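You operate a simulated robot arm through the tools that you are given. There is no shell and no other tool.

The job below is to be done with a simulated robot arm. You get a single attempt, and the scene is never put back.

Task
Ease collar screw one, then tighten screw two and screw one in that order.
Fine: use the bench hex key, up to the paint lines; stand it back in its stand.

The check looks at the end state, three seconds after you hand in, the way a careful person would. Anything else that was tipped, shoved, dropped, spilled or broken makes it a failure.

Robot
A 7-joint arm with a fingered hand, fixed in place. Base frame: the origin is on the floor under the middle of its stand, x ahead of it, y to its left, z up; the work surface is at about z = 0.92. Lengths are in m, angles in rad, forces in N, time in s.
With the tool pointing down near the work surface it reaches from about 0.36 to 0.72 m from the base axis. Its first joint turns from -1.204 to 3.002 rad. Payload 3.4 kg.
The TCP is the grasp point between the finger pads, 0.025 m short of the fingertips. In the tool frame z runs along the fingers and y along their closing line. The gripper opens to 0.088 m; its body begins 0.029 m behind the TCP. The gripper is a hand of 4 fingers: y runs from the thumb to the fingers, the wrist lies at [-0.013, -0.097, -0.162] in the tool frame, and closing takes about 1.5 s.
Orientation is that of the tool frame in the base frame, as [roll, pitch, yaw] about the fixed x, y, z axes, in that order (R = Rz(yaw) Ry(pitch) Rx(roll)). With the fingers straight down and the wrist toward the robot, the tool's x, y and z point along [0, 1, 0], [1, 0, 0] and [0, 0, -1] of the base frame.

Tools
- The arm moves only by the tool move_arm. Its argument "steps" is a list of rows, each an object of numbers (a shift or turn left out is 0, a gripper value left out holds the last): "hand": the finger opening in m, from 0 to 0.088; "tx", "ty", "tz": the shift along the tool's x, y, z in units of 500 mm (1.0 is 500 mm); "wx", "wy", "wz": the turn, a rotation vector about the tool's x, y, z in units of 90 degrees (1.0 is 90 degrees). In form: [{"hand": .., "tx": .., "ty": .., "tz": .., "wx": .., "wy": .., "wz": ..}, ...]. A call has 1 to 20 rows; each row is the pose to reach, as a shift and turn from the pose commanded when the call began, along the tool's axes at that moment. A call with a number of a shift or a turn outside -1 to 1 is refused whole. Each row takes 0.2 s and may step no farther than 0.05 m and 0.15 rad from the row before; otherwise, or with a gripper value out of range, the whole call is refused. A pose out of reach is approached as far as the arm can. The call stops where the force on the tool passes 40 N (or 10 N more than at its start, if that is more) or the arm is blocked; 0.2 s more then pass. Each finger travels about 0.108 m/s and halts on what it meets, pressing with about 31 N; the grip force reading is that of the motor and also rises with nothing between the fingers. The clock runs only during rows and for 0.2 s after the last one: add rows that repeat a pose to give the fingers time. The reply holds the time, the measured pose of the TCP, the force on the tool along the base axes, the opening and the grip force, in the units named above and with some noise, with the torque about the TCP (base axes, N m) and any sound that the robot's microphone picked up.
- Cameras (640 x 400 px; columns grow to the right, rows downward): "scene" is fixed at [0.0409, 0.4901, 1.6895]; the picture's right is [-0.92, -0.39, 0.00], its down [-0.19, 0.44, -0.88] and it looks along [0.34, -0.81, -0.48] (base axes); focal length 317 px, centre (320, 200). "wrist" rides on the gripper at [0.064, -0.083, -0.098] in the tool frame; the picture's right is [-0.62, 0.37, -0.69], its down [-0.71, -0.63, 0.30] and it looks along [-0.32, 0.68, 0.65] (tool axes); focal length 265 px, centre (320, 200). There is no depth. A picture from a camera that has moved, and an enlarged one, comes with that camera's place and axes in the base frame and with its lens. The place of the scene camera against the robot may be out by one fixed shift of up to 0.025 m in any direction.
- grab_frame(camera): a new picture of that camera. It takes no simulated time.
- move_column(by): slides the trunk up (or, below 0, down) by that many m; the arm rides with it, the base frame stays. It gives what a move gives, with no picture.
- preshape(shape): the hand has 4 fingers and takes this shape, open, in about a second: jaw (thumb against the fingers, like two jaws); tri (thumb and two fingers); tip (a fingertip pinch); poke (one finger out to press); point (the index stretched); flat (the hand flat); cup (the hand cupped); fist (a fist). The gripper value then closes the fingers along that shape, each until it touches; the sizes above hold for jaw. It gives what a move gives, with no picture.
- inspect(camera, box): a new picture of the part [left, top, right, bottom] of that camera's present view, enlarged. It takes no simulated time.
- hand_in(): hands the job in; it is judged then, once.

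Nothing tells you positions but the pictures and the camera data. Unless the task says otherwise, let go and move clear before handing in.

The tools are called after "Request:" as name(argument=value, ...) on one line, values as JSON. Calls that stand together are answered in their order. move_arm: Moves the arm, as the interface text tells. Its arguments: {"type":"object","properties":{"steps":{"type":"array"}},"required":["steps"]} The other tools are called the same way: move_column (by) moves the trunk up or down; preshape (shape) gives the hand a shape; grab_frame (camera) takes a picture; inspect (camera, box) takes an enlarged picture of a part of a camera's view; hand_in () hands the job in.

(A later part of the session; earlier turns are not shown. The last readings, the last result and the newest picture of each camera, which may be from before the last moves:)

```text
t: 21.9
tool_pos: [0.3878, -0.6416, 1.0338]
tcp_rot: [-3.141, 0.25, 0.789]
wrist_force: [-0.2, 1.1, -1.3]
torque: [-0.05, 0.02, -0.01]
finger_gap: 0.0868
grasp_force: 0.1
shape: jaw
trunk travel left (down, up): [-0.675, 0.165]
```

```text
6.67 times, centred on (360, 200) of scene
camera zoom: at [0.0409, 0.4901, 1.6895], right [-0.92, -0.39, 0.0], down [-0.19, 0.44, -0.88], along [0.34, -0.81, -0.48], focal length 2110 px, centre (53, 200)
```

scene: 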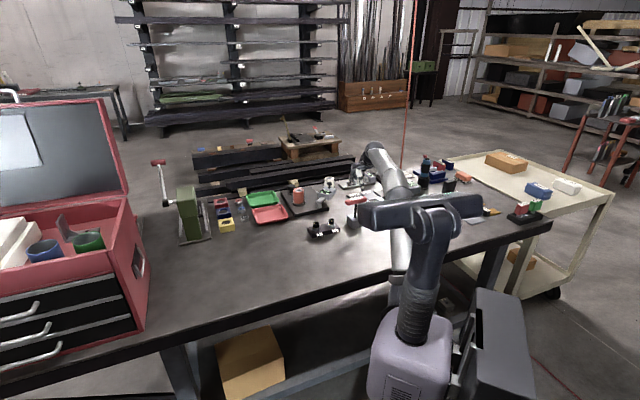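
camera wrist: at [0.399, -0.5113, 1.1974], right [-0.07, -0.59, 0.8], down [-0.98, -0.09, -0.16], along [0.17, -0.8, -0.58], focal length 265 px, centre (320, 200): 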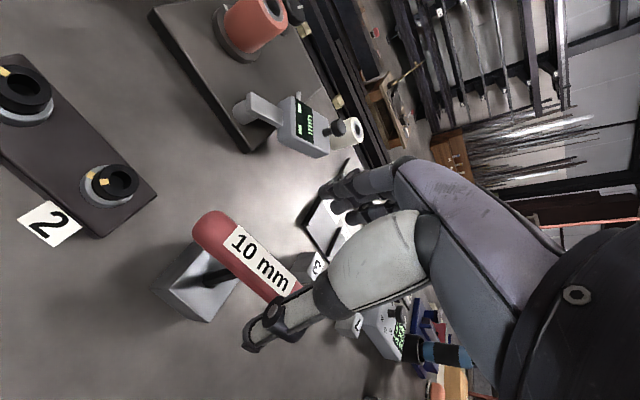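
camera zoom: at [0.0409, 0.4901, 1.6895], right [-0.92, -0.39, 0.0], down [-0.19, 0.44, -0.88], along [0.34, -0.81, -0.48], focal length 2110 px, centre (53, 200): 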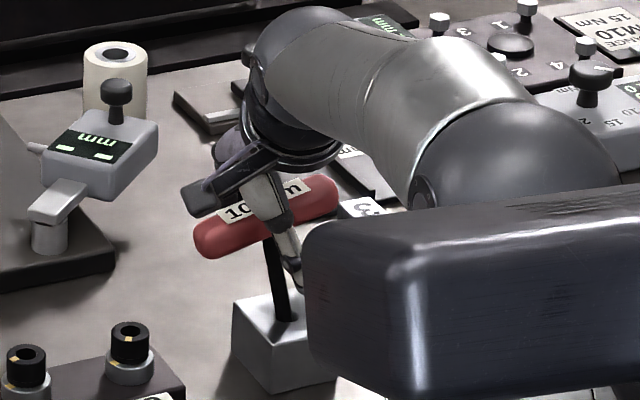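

Request:
move_arm(steps=[{"tz": 0.005}, {"tz": 0.01}, {"tz": 0.014}, {"tz": 0.014}])

Request:
inspect(camera="scene", box=[340, 180, 380, 220])

```text
t: 22.9
tool_pos: [0.3872, -0.6405, 1.0268]
tcp_rot: [3.142, 0.252, 0.786]
wrist_force: [-0.6, 0.5, -0.1]
torque: [0.0, -0.01, 0.0]
finger_gap: 0.0866
grasp_force: 0.1
shape: jaw
trunk travel left (down, up): [-0.675, 0.165]
```

```text
10.00 times, centred on (360, 200) of scene
camera zoom: at [0.0409, 0.4901, 1.6895], right [-0.92, -0.39, 0.0], down [-0.19, 0.44, -0.88], along [0.34, -0.81, -0.48], focal length 3166 px, centre (-80, 200)
```

zoom: 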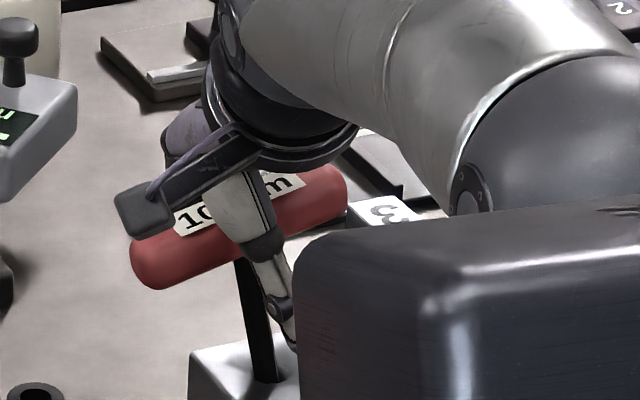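

The bar now sits deep in the hand with no contact force. Closing the grip.

Request:
move_arm(steps=[{"hand": 0.06}, {"hand": 0.045}, {"hand": 0.035}, {"hand": 0.028}, {"hand": 0.02}, {"hand": 0.01}, {"hand": 0.0}, {"hand": 0.0}, {"hand": 0.0}, {"hand": 0.0}])

Request:
inspect(camera="wrist", box=[200, 120, 400, 320])

Request:
inspect(camera="scene", box=[330, 170, 390, 230])

```text
t: 25.1
tool_pos: [0.3861, -0.6425, 1.0257]
tcp_rot: [-3.141, 0.248, 0.786]
wrist_force: [-2.4, 0.2, 0.1]
torque: [0.23, 0.06, 0.04]
finger_gap: 0.0022
grasp_force: 30.8
shape: jaw
trunk travel left (down, up): [-0.675, 0.165]
```

```text
2.00 times, centred on (300, 220) of wrist
camera zoom: at [0.3886, -0.5234, 1.1058], right [-0.04, -0.56, 0.82], down [-0.99, -0.1, -0.12], along [0.15, -0.82, -0.55], focal length 531 px, centre (360, 160)
```

zoom: 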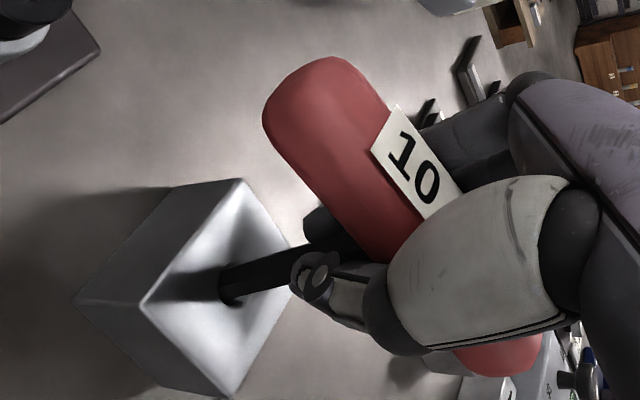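

```text
6.67 times, centred on (360, 200) of scene
camera zoom: at [0.0409, 0.4901, 1.6895], right [-0.92, -0.39, 0.0], down [-0.19, 0.44, -0.88], along [0.34, -0.81, -0.48], focal length 2110 px, centre (53, 200)
```

zoom: 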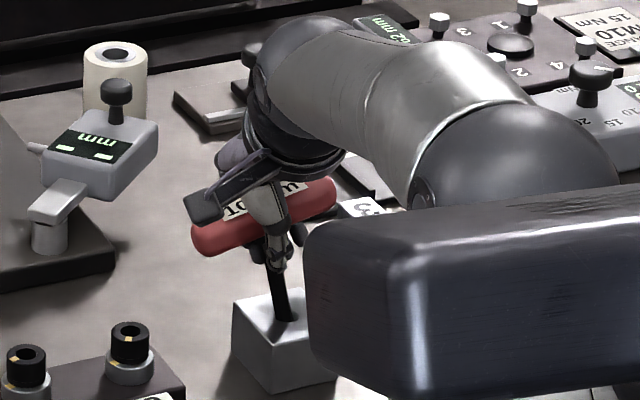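

The fingers now wrap under the bar, and the stand hasn't moved. I'll draw the key straight out along its own axis.

Request:
move_arm(steps=[{"tz": -0.01}, {"tz": -0.025}, {"tz": -0.045}, {"tz": -0.07}, {"tz": -0.1}, {"tz": -0.13}, {"tz": -0.16}, {"tz": -0.16}])

Request:
grab_frame(camera="wrist")

Request:
inspect(camera="scene", box=[320, 160, 390, 230])

```text
t: 26.9
tool_pos: [0.4019, -0.6279, 1.1045]
tcp_rot: [-3.141, 0.249, 0.786]
wrist_force: [0.2, -0.1, -0.9]
torque: [0.0, -0.02, 0.0]
finger_gap: 0.0027
grasp_force: 31.5
shape: jaw
trunk travel left (down, up): [-0.675, 0.165]
```

```text
taken
camera wrist: at [0.4031, -0.5092, 1.1827], right [-0.04, -0.56, 0.82], down [-0.99, -0.1, -0.12], along [0.15, -0.82, -0.55], focal length 265 px, centre (320, 200)
```

wrist: 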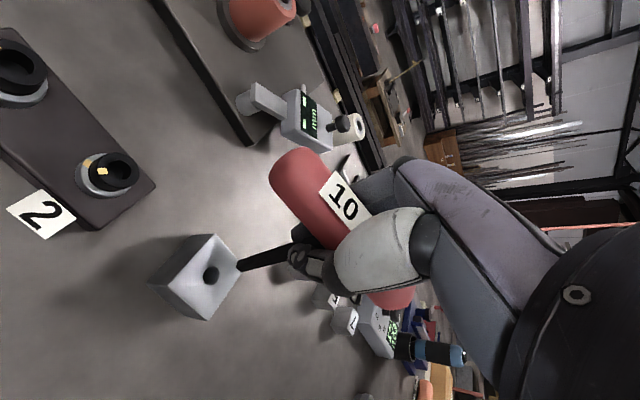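

```text
5.71 times, centred on (355, 195) of scene
camera zoom: at [0.0409, 0.4901, 1.6895], right [-0.92, -0.39, 0.0], down [-0.19, 0.44, -0.88], along [0.34, -0.81, -0.48], focal length 1809 px, centre (120, 229)
```

zoom: 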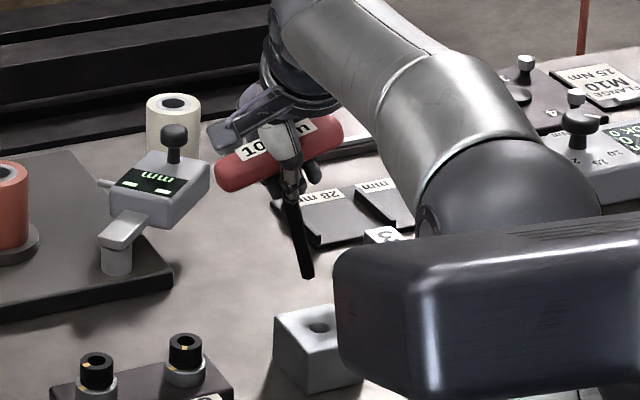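

The key is out and firmly held, with its tip visible in both cameras. I'll inspect the tip, the stand hole and the sockets for shape and position.

Request:
inspect(camera="wrist", box=[150, 220, 310, 330])

Request:
inspect(camera="wrist", box=[70, 140, 150, 200])

Request:
inspect(camera="scene", box=[345, 180, 380, 215])

```text
3.64 times, centred on (230, 275) of wrist
camera zoom: at [0.4031, -0.5092, 1.1827], right [-0.04, -0.56, 0.82], down [-0.99, -0.1, -0.12], along [0.15, -0.82, -0.55], focal length 965 px, centre (647, -73)
```

zoom: 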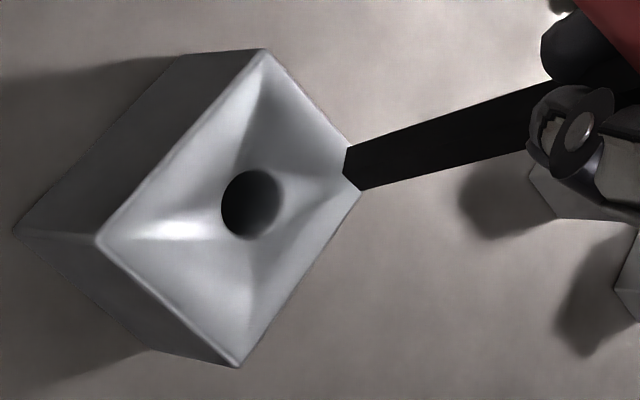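

```text
6.67 times, centred on (110, 170) of wrist
camera zoom: at [0.4031, -0.5092, 1.1827], right [-0.04, -0.56, 0.82], down [-0.99, -0.1, -0.12], along [0.15, -0.82, -0.55], focal length 1769 px, centre (1720, 400)
```

zoom: 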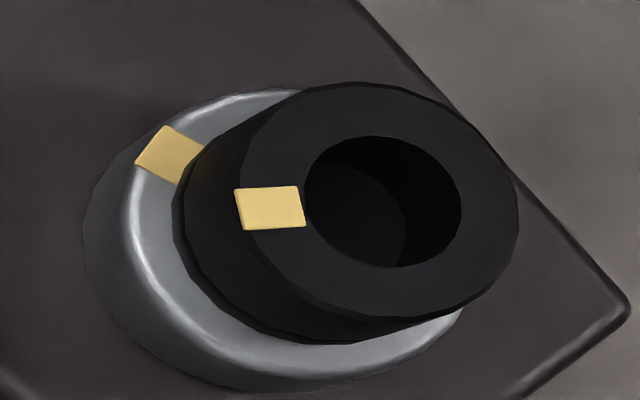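

```text
11.43 times, centred on (362, 198) of scene
camera zoom: at [0.0409, 0.4901, 1.6895], right [-0.92, -0.39, 0.0], down [-0.19, 0.44, -0.88], along [0.34, -0.81, -0.48], focal length 3618 px, centre (-166, 229)
```

zoom: 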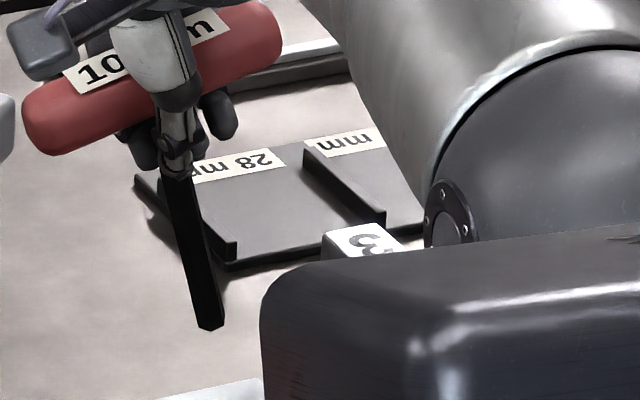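

The key has a true hex tip and lies closely along the tool axis. I'll stand it upright in the air, raise it a little, and look again.

Request:
move_arm(steps=[{"tx": -0.005, "tz": -0.02, "wy": 0.0}, {"tx": -0.0148, "tz": -0.0582, "wy": 0.053}, {"tx": -0.0148, "tz": -0.0582, "wy": 0.106}, {"tx": -0.0148, "tz": -0.0582, "wy": 0.159}, {"tx": -0.0148, "tz": -0.0582, "wy": 0.159}])

Request:
grab_frame(camera="wrist")

Request:
inspect(camera="scene", box=[300, 150, 390, 240])

```text
t: 28.1
tool_pos: [0.4015, -0.6269, 1.1343]
tcp_rot: [3.14, 0.001, 0.787]
wrist_force: [-0.2, 0.8, -1.6]
torque: [0.03, 0.0, 0.03]
finger_gap: 0.003
grasp_force: 31.4
shape: jaw
trunk travel left (down, up): [-0.675, 0.165]
```

```text
taken
camera wrist: at [0.3881, -0.5242, 1.2326], right [-0.18, -0.7, 0.69], down [-0.95, -0.06, -0.3], along [0.26, -0.71, -0.65], focal length 265 px, centre (320, 200)
```

wrist: 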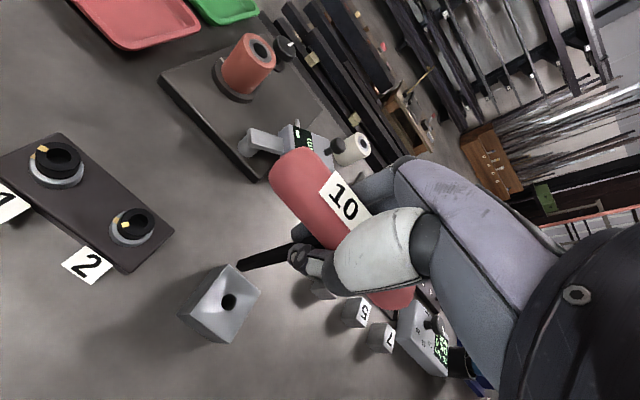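

```text
4.44 times, centred on (345, 195) of scene
camera zoom: at [0.0409, 0.4901, 1.6895], right [-0.92, -0.39, 0.0], down [-0.19, 0.44, -0.88], along [0.34, -0.81, -0.48], focal length 1407 px, centre (209, 222)
```

zoom: 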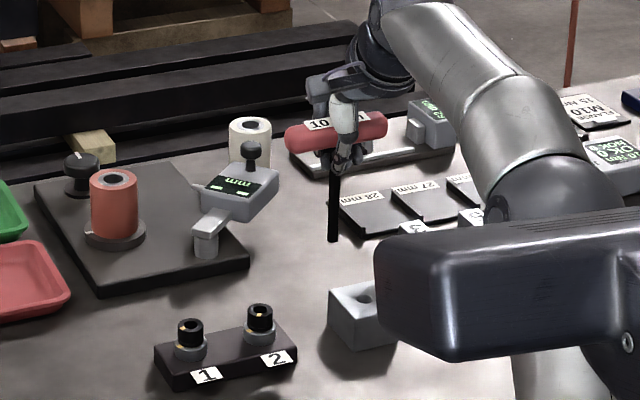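

Request:
inspect(camera="scene", box=[332, 172, 366, 208])

Request:
inspect(camera="wrist", box=[210, 200, 340, 300])

Request:
inspect(camera="wrist", box=[0, 120, 180, 280])

```text
11.11 times, centred on (349, 190) of scene
camera zoom: at [0.0409, 0.4901, 1.6895], right [-0.92, -0.39, 0.0], down [-0.19, 0.44, -0.88], along [0.34, -0.81, -0.48], focal length 3518 px, centre (-2, 311)
```

zoom: 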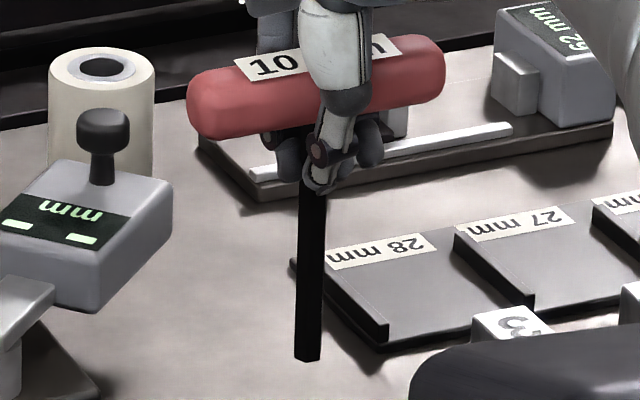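

```text
4.00 times, centred on (275, 250) of wrist
camera zoom: at [0.3881, -0.5242, 1.2326], right [-0.18, -0.7, 0.69], down [-0.95, -0.06, -0.3], along [0.26, -0.71, -0.65], focal length 1062 px, centre (500, 0)
```

zoom: 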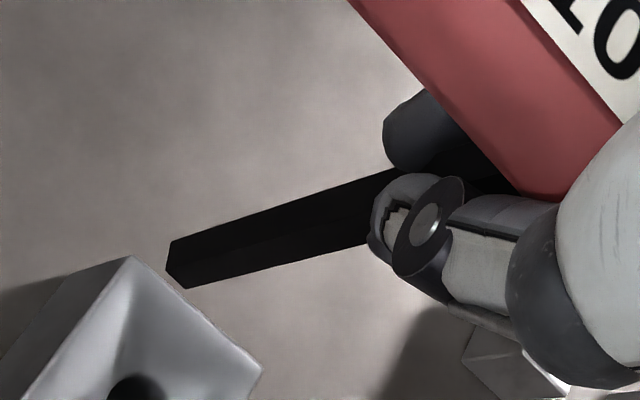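

```text
2.50 times, centred on (90, 200) of wrist
camera zoom: at [0.3881, -0.5242, 1.2326], right [-0.18, -0.7, 0.69], down [-0.95, -0.06, -0.3], along [0.26, -0.71, -0.65], focal length 664 px, centre (895, 200)
```

zoom: 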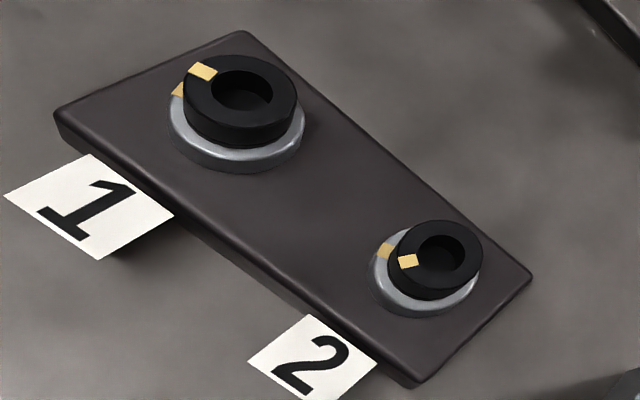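

The key hangs within about 2° of vertical, and screw 1's socket top is near (0.5065, -0.527, 0.971). I'll carry the key along the block line to above screw 1, well above the heads.

Request:
move_arm(steps=[{"tx": 0.04}, {"tx": 0.09}, {"tx": 0.14}, {"tx": 0.19}, {"tx": 0.24}, {"tx": 0.28}, {"tx": 0.2948, "ty": 0.0008}, {"tx": 0.2948, "ty": 0.0008, "tz": 0.04}, {"tx": 0.2948, "ty": 0.0008, "tz": 0.07}, {"tx": 0.2948, "ty": 0.0008, "tz": 0.07}])

Request:
grab_frame(camera="wrist")

Request:
inspect(camera="scene", box=[300, 180, 360, 240])

Request:
inspect(camera="wrist", box=[190, 210, 310, 310])

```text
t: 30.3
tool_pos: [0.5054, -0.5233, 1.0982]
tcp_rot: [3.14, 0.001, 0.787]
wrist_force: [-0.2, -0.8, -2.5]
torque: [-0.01, 0.0, 0.04]
finger_gap: 0.0032
grasp_force: 30.9
shape: jaw
trunk travel left (down, up): [-0.675, 0.165]
```

```text
taken
camera wrist: at [0.4913, -0.4197, 1.1968], right [-0.18, -0.7, 0.69], down [-0.95, -0.06, -0.3], along [0.25, -0.71, -0.65], focal length 265 px, centre (320, 200)
```

wrist: 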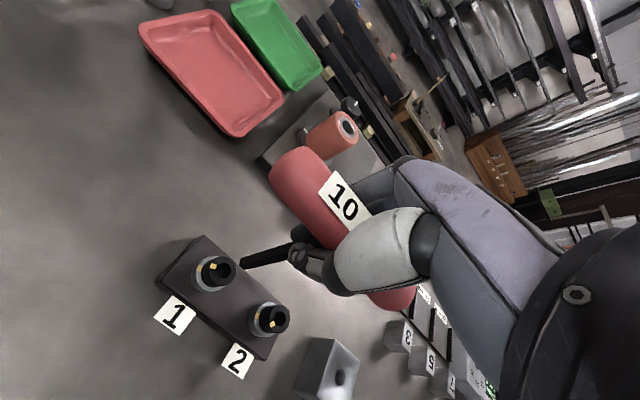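

```text
6.67 times, centred on (330, 210) of scene
camera zoom: at [0.0409, 0.4901, 1.6895], right [-0.92, -0.39, 0.0], down [-0.19, 0.44, -0.88], along [0.34, -0.81, -0.48], focal length 2110 px, centre (253, 133)
```

zoom: 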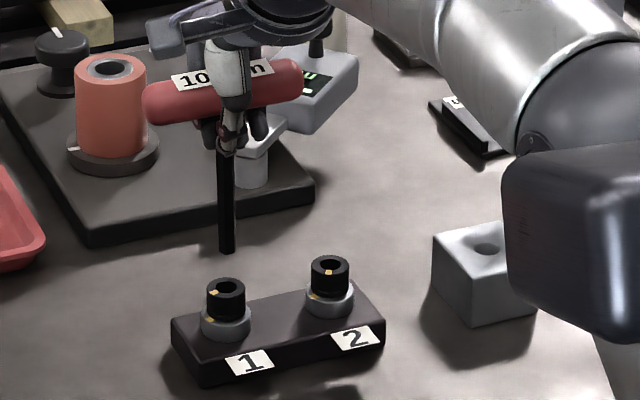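

```text
4.00 times, centred on (250, 260) of wrist
camera zoom: at [0.4913, -0.4197, 1.1968], right [-0.18, -0.7, 0.69], down [-0.95, -0.06, -0.3], along [0.25, -0.71, -0.65], focal length 1062 px, centre (600, -40)
```

zoom: 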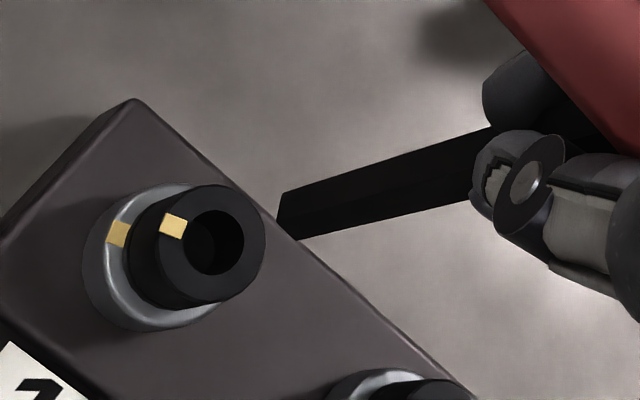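

Tip and socket line up in both views to within a few millimetres. I'll drop 14 mm and compare again at close range.

Request:
move_arm(steps=[{"tz": 0.01}, {"tz": 0.02}, {"tz": 0.028}, {"tz": 0.028}])

Request:
inspect(camera="scene", box=[308, 205, 344, 239])

Request:
inspect(camera="wrist", box=[200, 220, 290, 300])

```text
t: 31.3
tool_pos: [0.5047, -0.5234, 1.0856]
tcp_rot: [-3.14, 0.0, 0.788]
wrist_force: [0.1, 0.0, -1.2]
torque: [-0.01, 0.03, 0.02]
finger_gap: 0.0032
grasp_force: 30.2
shape: jaw
trunk travel left (down, up): [-0.675, 0.165]
```

```text
11.76 times, centred on (326, 222) of scene
camera zoom: at [0.0409, 0.4901, 1.6895], right [-0.92, -0.39, 0.0], down [-0.19, 0.44, -0.88], along [0.34, -0.81, -0.48], focal length 3724 px, centre (249, -59)
```

zoom: 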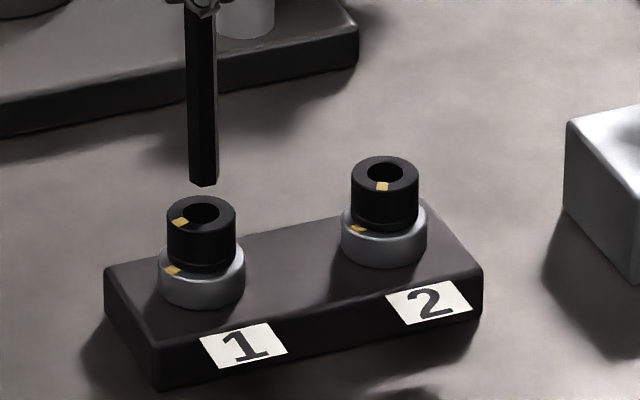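

```text
5.00 times, centred on (245, 260) of wrist
camera zoom: at [0.4916, -0.4206, 1.1828], right [-0.18, -0.7, 0.69], down [-0.95, -0.06, -0.3], along [0.25, -0.71, -0.65], focal length 1327 px, centre (695, -100)
```

zoom: 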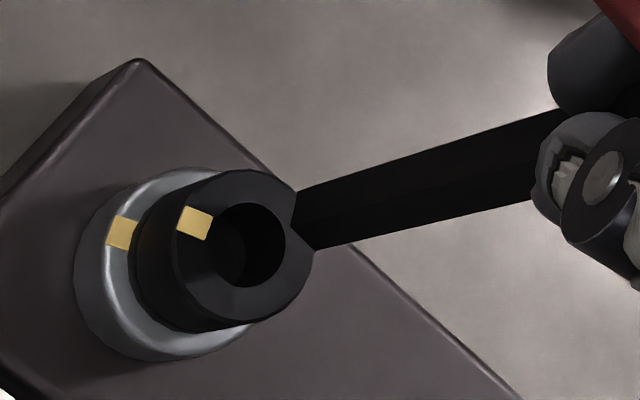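

At close range the tip sits roughly 4–6 mm too far in -y, which fits a lean of about 2.5° in the grip. I'll take that lean out with a small rotation about base x and re-check.

Request:
move_arm(steps=[{"wx": 0.009, "wy": 0.009}, {"wx": 0.018, "wy": 0.018}, {"wx": 0.018, "wy": 0.018}])

Request:
inspect(camera="scene", box=[312, 205, 336, 229])

Request:
inspect(camera="wrist", box=[210, 230, 280, 290])

```text
t: 32.1
tool_pos: [0.5045, -0.5225, 1.0842]
tcp_rot: [-3.113, -0.028, 0.787]
wrist_force: [-0.5, -0.5, -1.7]
torque: [0.01, -0.01, -0.02]
finger_gap: 0.003
grasp_force: 30.3
shape: jaw
trunk travel left (down, up): [-0.675, 0.165]
```

```text
16.00 times, centred on (324, 217) of scene
camera zoom: at [0.0409, 0.4901, 1.6895], right [-0.92, -0.39, 0.0], down [-0.19, 0.44, -0.88], along [0.34, -0.81, -0.48], focal length 5065 px, centre (256, -72)
```

zoom: 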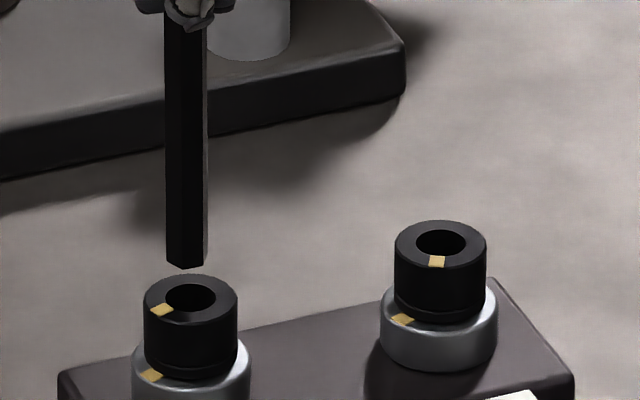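

```text
6.67 times, centred on (245, 260) of wrist
camera zoom: at [0.4919, -0.4245, 1.1875], right [-0.18, -0.73, 0.66], down [-0.95, -0.05, -0.31], along [0.25, -0.69, -0.68], focal length 1769 px, centre (820, -200)
```

zoom: 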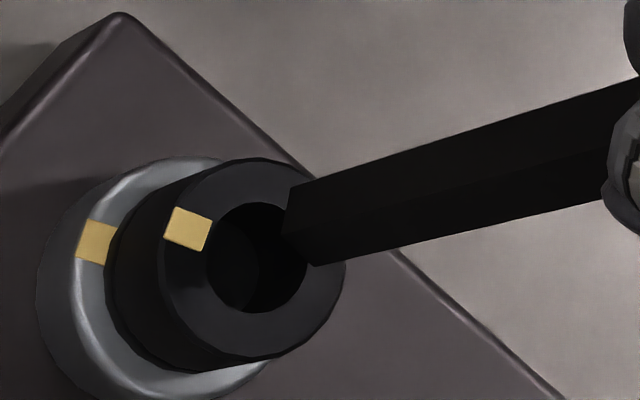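

The four measurements now agree. The tip is 9 mm above the socket and off by (+2.8, -2.7) mm, which is a pure tool -y shift. I'll correct that and descend 4 mm.

Request:
move_arm(steps=[{"ty": -0.0078}, {"ty": -0.0078, "tz": 0.004}, {"ty": -0.0078, "tz": 0.008}, {"ty": -0.0078, "tz": 0.008}])

Request:
inspect(camera="scene", box=[312, 205, 336, 229])

Request:
inspect(camera="wrist", box=[210, 230, 280, 290])

```text
t: 33.1
tool_pos: [0.5031, -0.5214, 1.0819]
tcp_rot: [-3.113, -0.027, 0.786]
wrist_force: [-0.3, -0.2, -0.9]
torque: [0.0, 0.02, -0.03]
finger_gap: 0.003
grasp_force: 31.3
shape: jaw
trunk travel left (down, up): [-0.675, 0.165]
```

```text
16.00 times, centred on (324, 217) of scene
camera zoom: at [0.0409, 0.4901, 1.6895], right [-0.92, -0.39, 0.0], down [-0.19, 0.44, -0.88], along [0.34, -0.81, -0.48], focal length 5065 px, centre (256, -72)
```

zoom: 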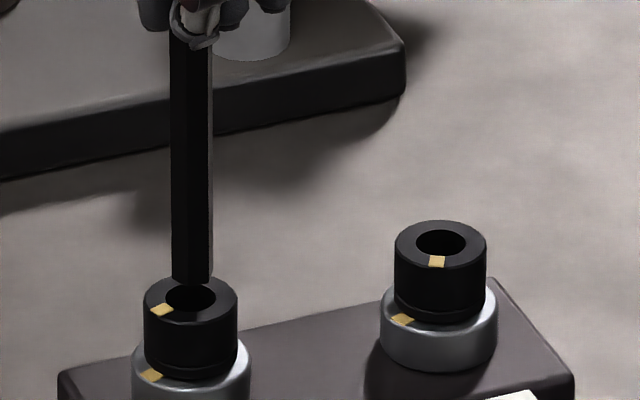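

```text
6.67 times, centred on (245, 260) of wrist
camera zoom: at [0.4893, -0.422, 1.184], right [-0.18, -0.73, 0.66], down [-0.95, -0.05, -0.31], along [0.25, -0.69, -0.68], focal length 1769 px, centre (820, -200)
```

zoom: 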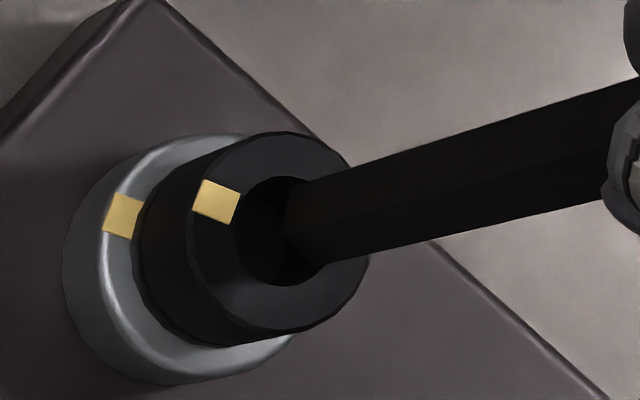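

The tip is centred over socket 1 within about 0.5 mm, with a 6 mm gap. I'll go straight down into it in small steps.

Request:
move_arm(steps=[{"tx": -0.0002, "ty": 0.0002, "tz": 0.006}, {"tx": -0.0003, "ty": 0.0003, "tz": 0.012}, {"tx": -0.0005, "ty": 0.0005, "tz": 0.018}, {"tx": -0.0005, "ty": 0.0005, "tz": 0.018}])

Request:
inspect(camera="scene", box=[312, 205, 336, 229])

Request:
inspect(camera="wrist", box=[210, 230, 280, 290])

```text
t: 34.1
tool_pos: [0.5023, -0.5197, 1.0746]
tcp_rot: [-3.117, -0.027, 0.786]
wrist_force: [0.5, 1.9, 9.1]
torque: [-0.02, 0.02, 0.01]
finger_gap: 0.0033
grasp_force: 31.1
shape: jaw
trunk travel left (down, up): [-0.675, 0.165]
```

```text
16.00 times, centred on (324, 217) of scene
camera zoom: at [0.0409, 0.4901, 1.6895], right [-0.92, -0.39, 0.0], down [-0.19, 0.44, -0.88], along [0.34, -0.81, -0.48], focal length 5065 px, centre (256, -72)
```

zoom: 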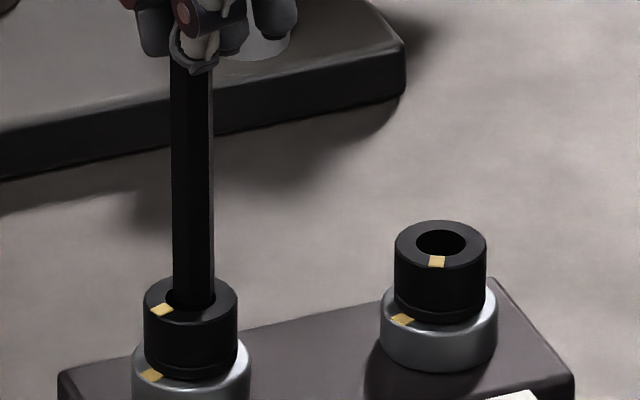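

```text
6.67 times, centred on (245, 260) of wrist
camera zoom: at [0.4881, -0.4201, 1.1771], right [-0.18, -0.72, 0.67], down [-0.95, -0.05, -0.31], along [0.26, -0.69, -0.68], focal length 1769 px, centre (820, -200)
```

zoom: 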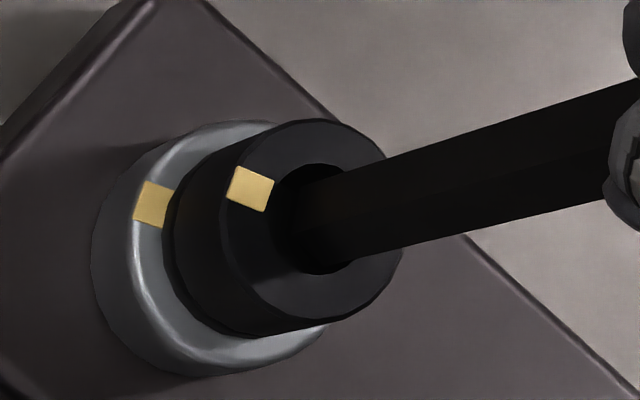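

The tip met resistance (9 N) at rim level, and the arm had drifted about 2 mm while settling. I'll back off 4 mm, let it settle, and measure again.

Request:
move_arm(steps=[{"tz": -0.008}, {"tz": -0.008}, {"tz": -0.008}, {"tz": -0.008}, {"tz": -0.008}, {"tz": -0.008}])

Request:
inspect(camera="scene", box=[316, 210, 336, 229])

Request:
inspect(camera="wrist", box=[210, 230, 280, 290])

Request:
move_arm(steps=[{"tz": 0.0}, {"tz": 0.0}])

```text
t: 35.5
tool_pos: [0.5029, -0.5218, 1.0761]
tcp_rot: [-3.113, -0.027, 0.787]
wrist_force: [0.2, -0.4, -1.8]
torque: [-0.01, 0.01, -0.01]
finger_gap: 0.0036
grasp_force: 31.3
shape: jaw
trunk travel left (down, up): [-0.675, 0.165]
```

```text
16.00 times, centred on (326, 220) of scene
camera zoom: at [0.0409, 0.4901, 1.6895], right [-0.92, -0.39, 0.0], down [-0.19, 0.44, -0.88], along [0.34, -0.81, -0.48], focal length 5065 px, centre (224, -112)
```

zoom: 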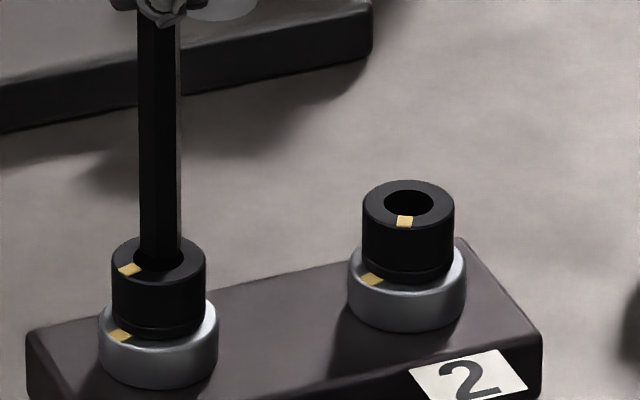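

```text
6.67 times, centred on (245, 260) of wrist
camera zoom: at [0.4892, -0.4216, 1.1786], right [-0.18, -0.73, 0.66], down [-0.95, -0.05, -0.31], along [0.25, -0.69, -0.68], focal length 1769 px, centre (820, -200)
```

zoom: 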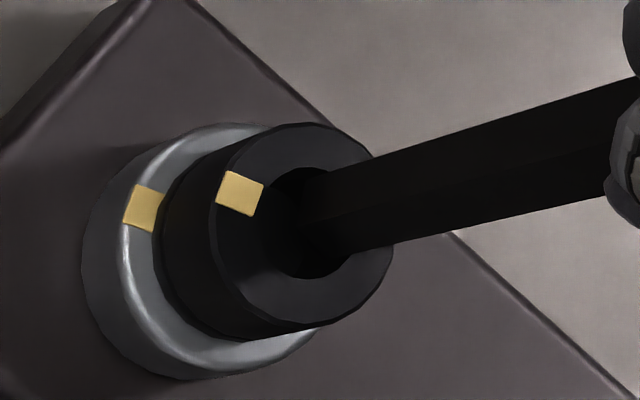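

```text
t: 36.1
tool_pos: [0.502, -0.5207, 1.0758]
tcp_rot: [-3.115, -0.028, 0.785]
wrist_force: [1.0, 0.4, -2.1]
torque: [-0.01, 0.0, -0.01]
finger_gap: 0.0034
grasp_force: 30.8
shape: jaw
trunk travel left (down, up): [-0.675, 0.165]
```

Request:
move_arm(steps=[{"ty": 0.0038}, {"ty": 0.0038}, {"ty": 0.0038}, {"ty": 0.0038}, {"ty": 0.0038}])

Request:
inspect(camera="scene", box=[318, 212, 332, 226])

Request:
inspect(camera="wrist", box=[215, 235, 275, 285])

```text
t: 37.3
tool_pos: [0.5028, -0.5214, 1.0763]
tcp_rot: [-3.115, -0.028, 0.786]
wrist_force: [-0.1, 0.1, -1.9]
torque: [-0.01, 0.0, 0.01]
finger_gap: 0.0033
grasp_force: 31.1
shape: jaw
trunk travel left (down, up): [-0.675, 0.165]
```

```text
16.00 times, centred on (325, 219) of scene
camera zoom: at [0.0409, 0.4901, 1.6895], right [-0.92, -0.39, 0.0], down [-0.19, 0.44, -0.88], along [0.34, -0.81, -0.48], focal length 5065 px, centre (240, -104)
```

zoom: 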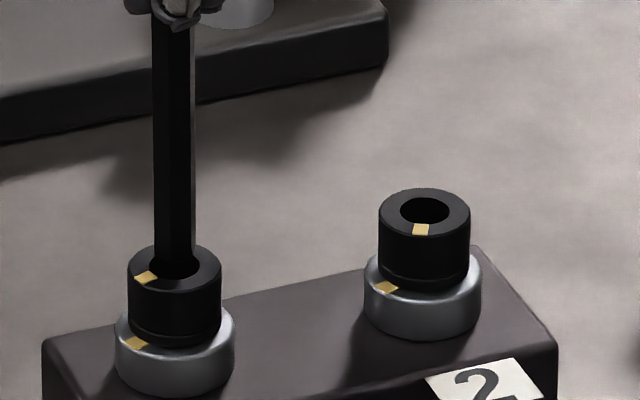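

```text
8.00 times, centred on (245, 260) of wrist
camera zoom: at [0.4902, -0.4229, 1.1789], right [-0.18, -0.73, 0.66], down [-0.95, -0.05, -0.31], along [0.25, -0.69, -0.68], focal length 2123 px, centre (920, -280)
```

zoom: 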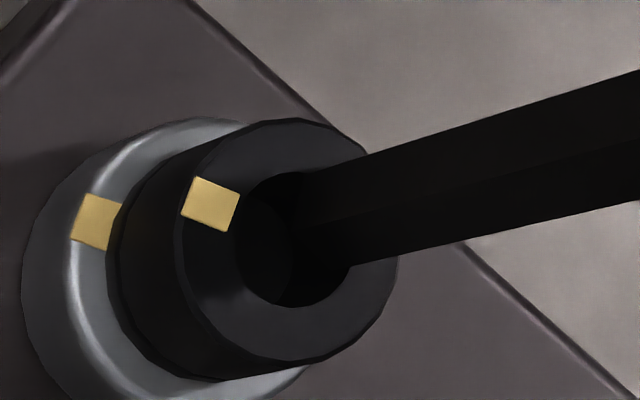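

The tip now looks centred over the hole in both views. I'll press down gently again.

Request:
move_arm(steps=[{"tx": -0.0001, "ty": 0.0001, "tz": 0.003}, {"tx": -0.0002, "ty": 0.0002, "tz": 0.006}, {"tx": -0.0003, "ty": 0.0003, "tz": 0.01}, {"tx": -0.0003, "ty": 0.0003, "tz": 0.01}, {"tx": -0.0003, "ty": 0.0003, "tz": 0.01}])

Request:
inspect(camera="scene", box=[318, 212, 332, 226])

Request:
inspect(camera="wrist", box=[215, 235, 275, 285])

```text
t: 38.5
tool_pos: [0.5022, -0.5205, 1.0745]
tcp_rot: [-3.118, -0.028, 0.785]
wrist_force: [-0.3, 1.4, 13.3]
torque: [0.03, -0.02, -0.02]
finger_gap: 0.0039
grasp_force: 30.9
shape: jaw
trunk travel left (down, up): [-0.675, 0.165]
```

```text
16.00 times, centred on (325, 219) of scene
camera zoom: at [0.0409, 0.4901, 1.6895], right [-0.92, -0.39, 0.0], down [-0.19, 0.44, -0.88], along [0.34, -0.81, -0.48], focal length 5065 px, centre (240, -104)
```

zoom: 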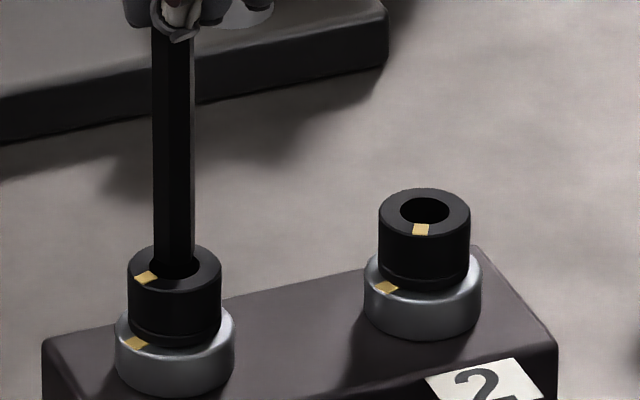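

```text
8.00 times, centred on (245, 260) of wrist
camera zoom: at [0.4886, -0.4203, 1.1761], right [-0.18, -0.72, 0.67], down [-0.95, -0.05, -0.31], along [0.26, -0.69, -0.68], focal length 2123 px, centre (920, -280)
```

zoom: 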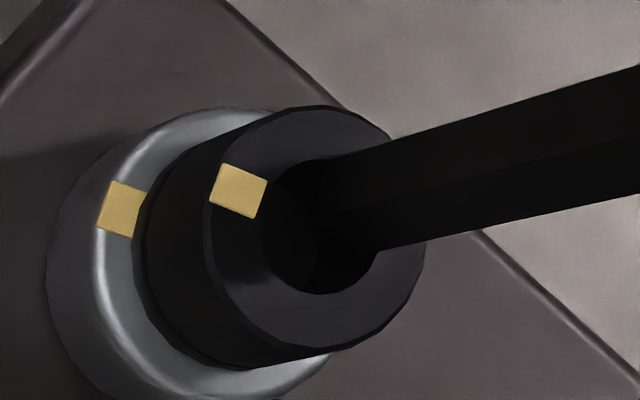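

Contact came again at the same height (13 N). I need to know whether the tip is on the rim or just inside, so I'm taking the closest views I can.

Request:
inspect(camera="wrist", box=[225, 250, 265, 275])

Request:
inspect(camera="scene", box=[300, 200, 340, 225])

```text
16.00 times, centred on (245, 262) of wrist
camera zoom: at [0.4886, -0.4203, 1.1761], right [-0.18, -0.72, 0.67], down [-0.95, -0.05, -0.31], along [0.26, -0.69, -0.68], focal length 4246 px, centre (1520, -800)
```

zoom: 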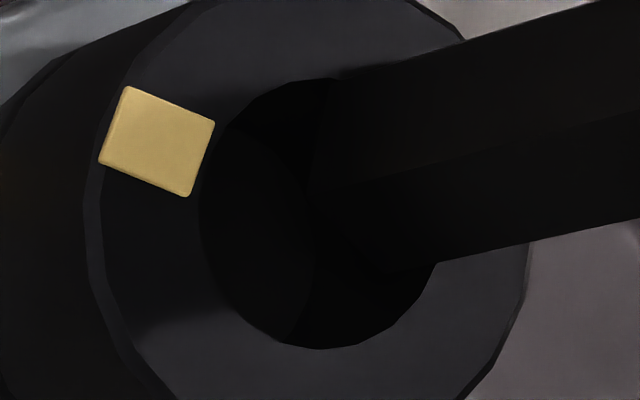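

```text
16.00 times, centred on (320, 212) of scene
camera zoom: at [0.0409, 0.4901, 1.6895], right [-0.92, -0.39, 0.0], down [-0.19, 0.44, -0.88], along [0.34, -0.81, -0.48], focal length 5065 px, centre (320, 0)
```

zoom: 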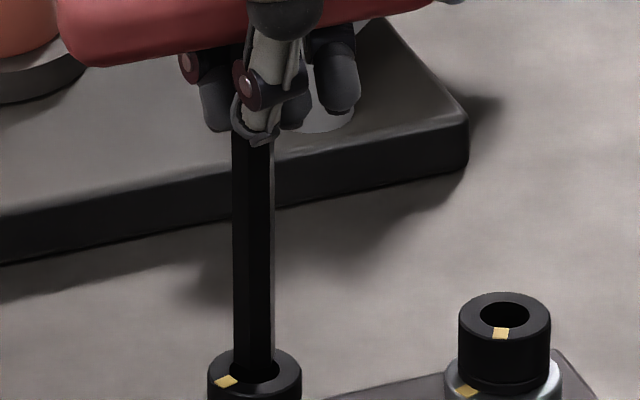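

The tip is on the rim. With zero gap, both views put it about (+1.3, -3.2) mm off the socket centre. I'll lift 8 mm, correct, let it settle, and re-check.

Request:
move_arm(steps=[{"tz": -0.008}, {"tz": -0.016}, {"tz": -0.016, "tx": 0.0026, "ty": -0.0062}, {"tz": -0.016, "tx": 0.0026, "ty": -0.0062}, {"tz": -0.016, "tx": 0.0026, "ty": -0.0062}, {"tz": -0.016, "tx": 0.0026, "ty": -0.0062}, {"tz": -0.016, "tx": 0.0026, "ty": -0.0062}])

Request:
inspect(camera="wrist", box=[225, 250, 265, 275])

Request:
inspect(camera="scene", box=[312, 205, 336, 229])

```text
t: 40.1
tool_pos: [0.5039, -0.5199, 1.0797]
tcp_rot: [-3.112, -0.028, 0.786]
wrist_force: [-0.6, -0.3, -1.0]
torque: [0.02, -0.02, 0.02]
finger_gap: 0.0039
grasp_force: 31.4
shape: jaw
trunk travel left (down, up): [-0.675, 0.165]
```

```text
16.00 times, centred on (245, 262) of wrist
camera zoom: at [0.4894, -0.4203, 1.1817], right [-0.18, -0.73, 0.66], down [-0.95, -0.05, -0.31], along [0.25, -0.69, -0.68], focal length 4246 px, centre (1520, -800)
```

zoom: 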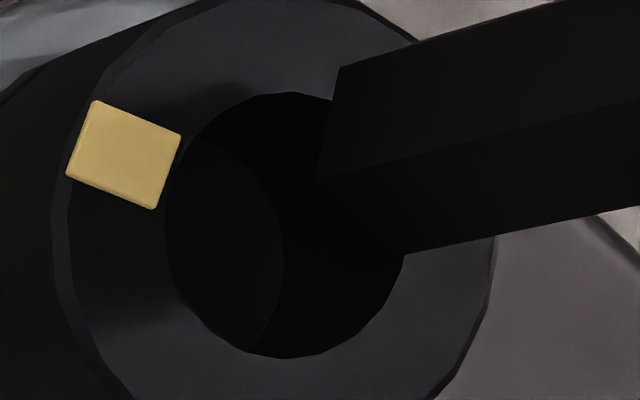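

```text
16.00 times, centred on (324, 217) of scene
camera zoom: at [0.0409, 0.4901, 1.6895], right [-0.92, -0.39, 0.0], down [-0.19, 0.44, -0.88], along [0.34, -0.81, -0.48], focal length 5065 px, centre (256, -72)
```

zoom: 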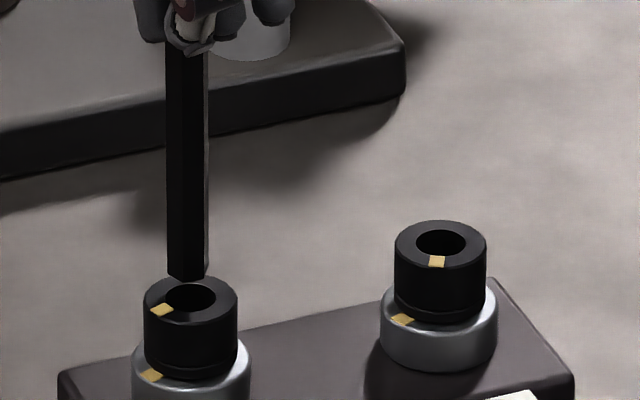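

A clear view of the hex end shows that pressing on the rim rolled the key in the grip. It now leans about 7° with the tip toward -y. I'll lift 10 mm, tilt the hand to bring the key upright, re-centre, and measure the shaft direction properly.

Request:
move_arm(steps=[{"tz": -0.01}, {"tz": -0.02}, {"tz": -0.02, "wx": 0.034, "wy": 0.016, "tx": -0.0027, "ty": 0.0044}, {"tz": -0.02, "wx": 0.0675, "wy": 0.0317, "tx": -0.0054, "ty": 0.0088}, {"tz": -0.02, "wx": 0.0675, "wy": 0.0317, "tx": -0.0054, "ty": 0.0088}, {"tz": -0.02, "wx": 0.0675, "wy": 0.0317, "tx": -0.0054, "ty": 0.0088}, {"tz": -0.02, "wx": 0.0675, "wy": 0.0317, "tx": -0.0054, "ty": 0.0088}])

Request:
inspect(camera="wrist", box=[220, 225, 300, 275])

Request:
inspect(camera="scene", box=[312, 205, 336, 229])

Request:
inspect(camera="scene", box=[300, 180, 360, 235])

```text
t: 41.7
tool_pos: [0.5044, -0.5245, 1.0901]
tcp_rot: [-3.008, -0.078, 0.782]
wrist_force: [-0.7, 0.7, -1.3]
torque: [-0.01, 0.01, 0.02]
finger_gap: 0.0039
grasp_force: 31.7
shape: jaw
trunk travel left (down, up): [-0.675, 0.165]
```

```text
8.00 times, centred on (260, 250) of wrist
camera zoom: at [0.4945, -0.4371, 1.2022], right [-0.15, -0.8, 0.59], down [-0.96, -0.02, -0.27], along [0.23, -0.61, -0.76], focal length 2123 px, centre (800, -200)
```

zoom: 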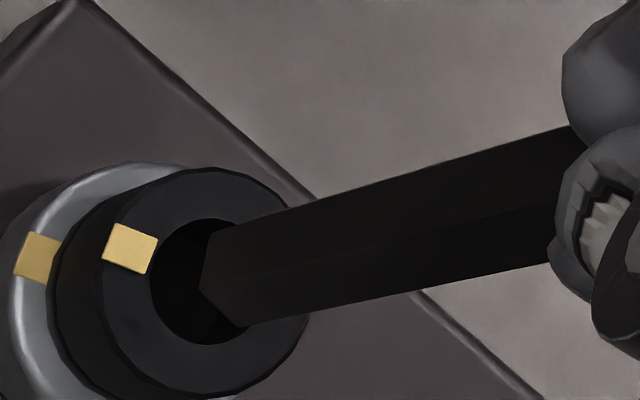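

```text
16.00 times, centred on (324, 217) of scene
camera zoom: at [0.0409, 0.4901, 1.6895], right [-0.92, -0.39, 0.0], down [-0.19, 0.44, -0.88], along [0.34, -0.81, -0.48], focal length 5065 px, centre (256, -72)
```

zoom: 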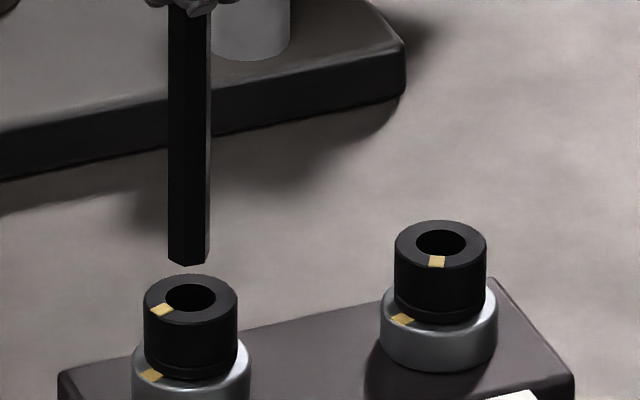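

```text
7.27 times, centred on (330, 208) of scene
camera zoom: at [0.0409, 0.4901, 1.6895], right [-0.92, -0.39, 0.0], down [-0.19, 0.44, -0.88], along [0.34, -0.81, -0.48], focal length 2302 px, centre (247, 146)
```

zoom: 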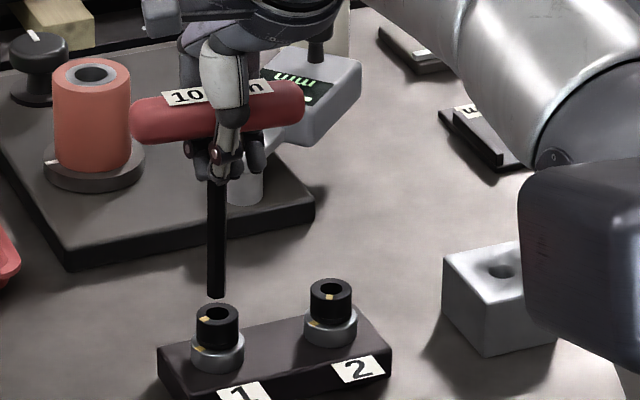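

The key is now vertical within about 1°, and the tip is 11.7 mm above the socket and centred within 0.5 mm by all measures. I'll descend 8 mm vertically and verify.

Request:
move_arm(steps=[{"tx": -0.0004, "ty": 0.0007, "tz": 0.0053}, {"tx": -0.0008, "ty": 0.0014, "tz": 0.0106}, {"tx": -0.00125, "ty": 0.00212, "tz": 0.0158}, {"tx": -0.00125, "ty": 0.00212, "tz": 0.0158}, {"tx": -0.00125, "ty": 0.00212, "tz": 0.0158}, {"tx": -0.00125, "ty": 0.00212, "tz": 0.0158}])

Request:
inspect(camera="wrist", box=[225, 240, 265, 275])

Request:
inspect(camera="scene", box=[312, 205, 336, 229])

```text
t: 43.1
tool_pos: [0.504, -0.5245, 1.0813]
tcp_rot: [-3.007, -0.078, 0.783]
wrist_force: [-0.5, 1.2, -1.3]
torque: [0.03, -0.01, -0.01]
finger_gap: 0.0038
grasp_force: 31.4
shape: jaw
trunk travel left (down, up): [-0.675, 0.165]
```

```text
11.43 times, centred on (245, 258) of wrist
camera zoom: at [0.495, -0.4373, 1.1945], right [-0.15, -0.8, 0.59], down [-0.96, -0.02, -0.27], along [0.23, -0.61, -0.76], focal length 3033 px, centre (1177, -457)
```

zoom: 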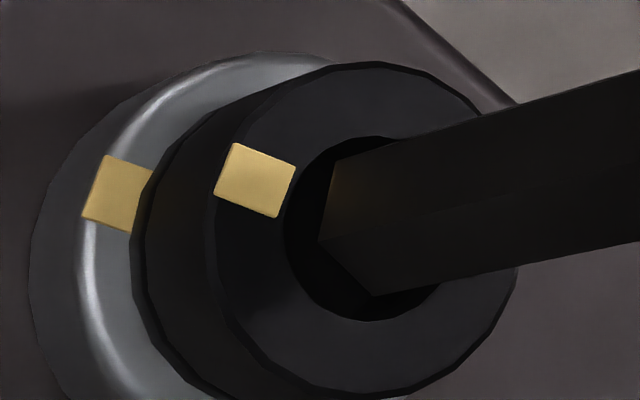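

```text
16.00 times, centred on (324, 217) of scene
camera zoom: at [0.0409, 0.4901, 1.6895], right [-0.92, -0.39, 0.0], down [-0.19, 0.44, -0.88], along [0.34, -0.81, -0.48], focal length 5065 px, centre (256, -72)
```

zoom: 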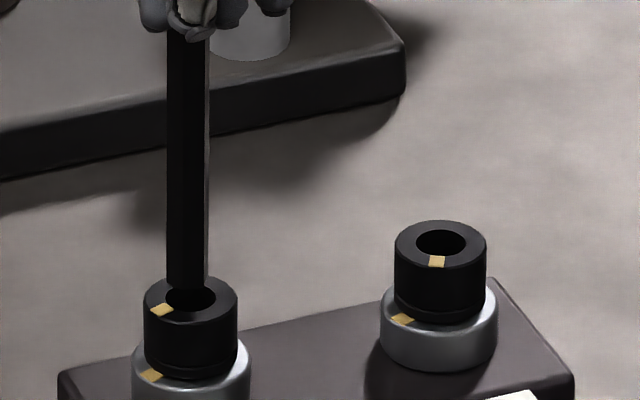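

Offset is now just 0.6 mm in +x. I'll apply that small correction and ease down in short calls, watching the force.

Request:
move_arm(steps=[{"tx": -0.0008, "ty": -0.0008}, {"tx": -0.0008, "ty": -0.0008}, {"tx": -0.0011, "ty": -0.0003, "tz": 0.004}, {"tx": -0.0014, "ty": 0.0003, "tz": 0.008}, {"tx": -0.0014, "ty": 0.0003, "tz": 0.008}])

Request:
move_arm(steps=[{"tx": -0.0002, "ty": 0.0003, "tz": 0.002}, {"tx": -0.0003, "ty": 0.0005, "tz": 0.004}, {"tx": -0.0003, "ty": 0.0005, "tz": 0.004}])

Request:
inspect(camera="wrist", box=[225, 240, 265, 275])

```text
t: 44.3
tool_pos: [0.5043, -0.5251, 1.0776]
tcp_rot: [-3.007, -0.078, 0.782]
wrist_force: [-0.3, 1.0, -1.2]
torque: [0.0, 0.0, -0.03]
finger_gap: 0.0039
grasp_force: 30.9
shape: jaw
trunk travel left (down, up): [-0.675, 0.165]
```

```text
t: 45.1
tool_pos: [0.5029, -0.5249, 1.0754]
tcp_rot: [-3.005, -0.078, 0.781]
wrist_force: [-0.1, -0.7, -1.7]
torque: [0.02, 0.01, 0.0]
finger_gap: 0.0037
grasp_force: 30.3
shape: jaw
trunk travel left (down, up): [-0.675, 0.165]
```

```text
11.43 times, centred on (245, 258) of wrist
camera zoom: at [0.4939, -0.4372, 1.1887], right [-0.15, -0.8, 0.59], down [-0.96, -0.02, -0.27], along [0.23, -0.61, -0.76], focal length 3033 px, centre (1177, -457)
```

zoom: 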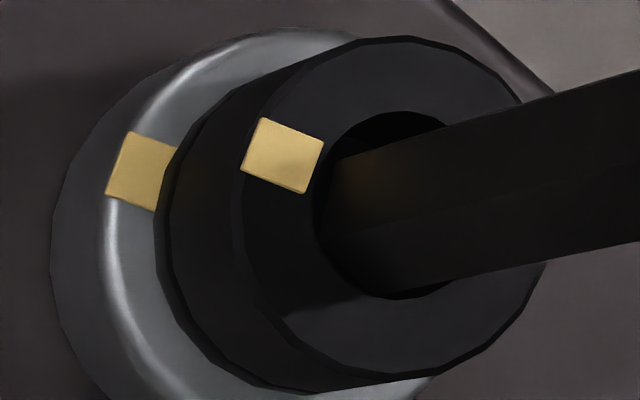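

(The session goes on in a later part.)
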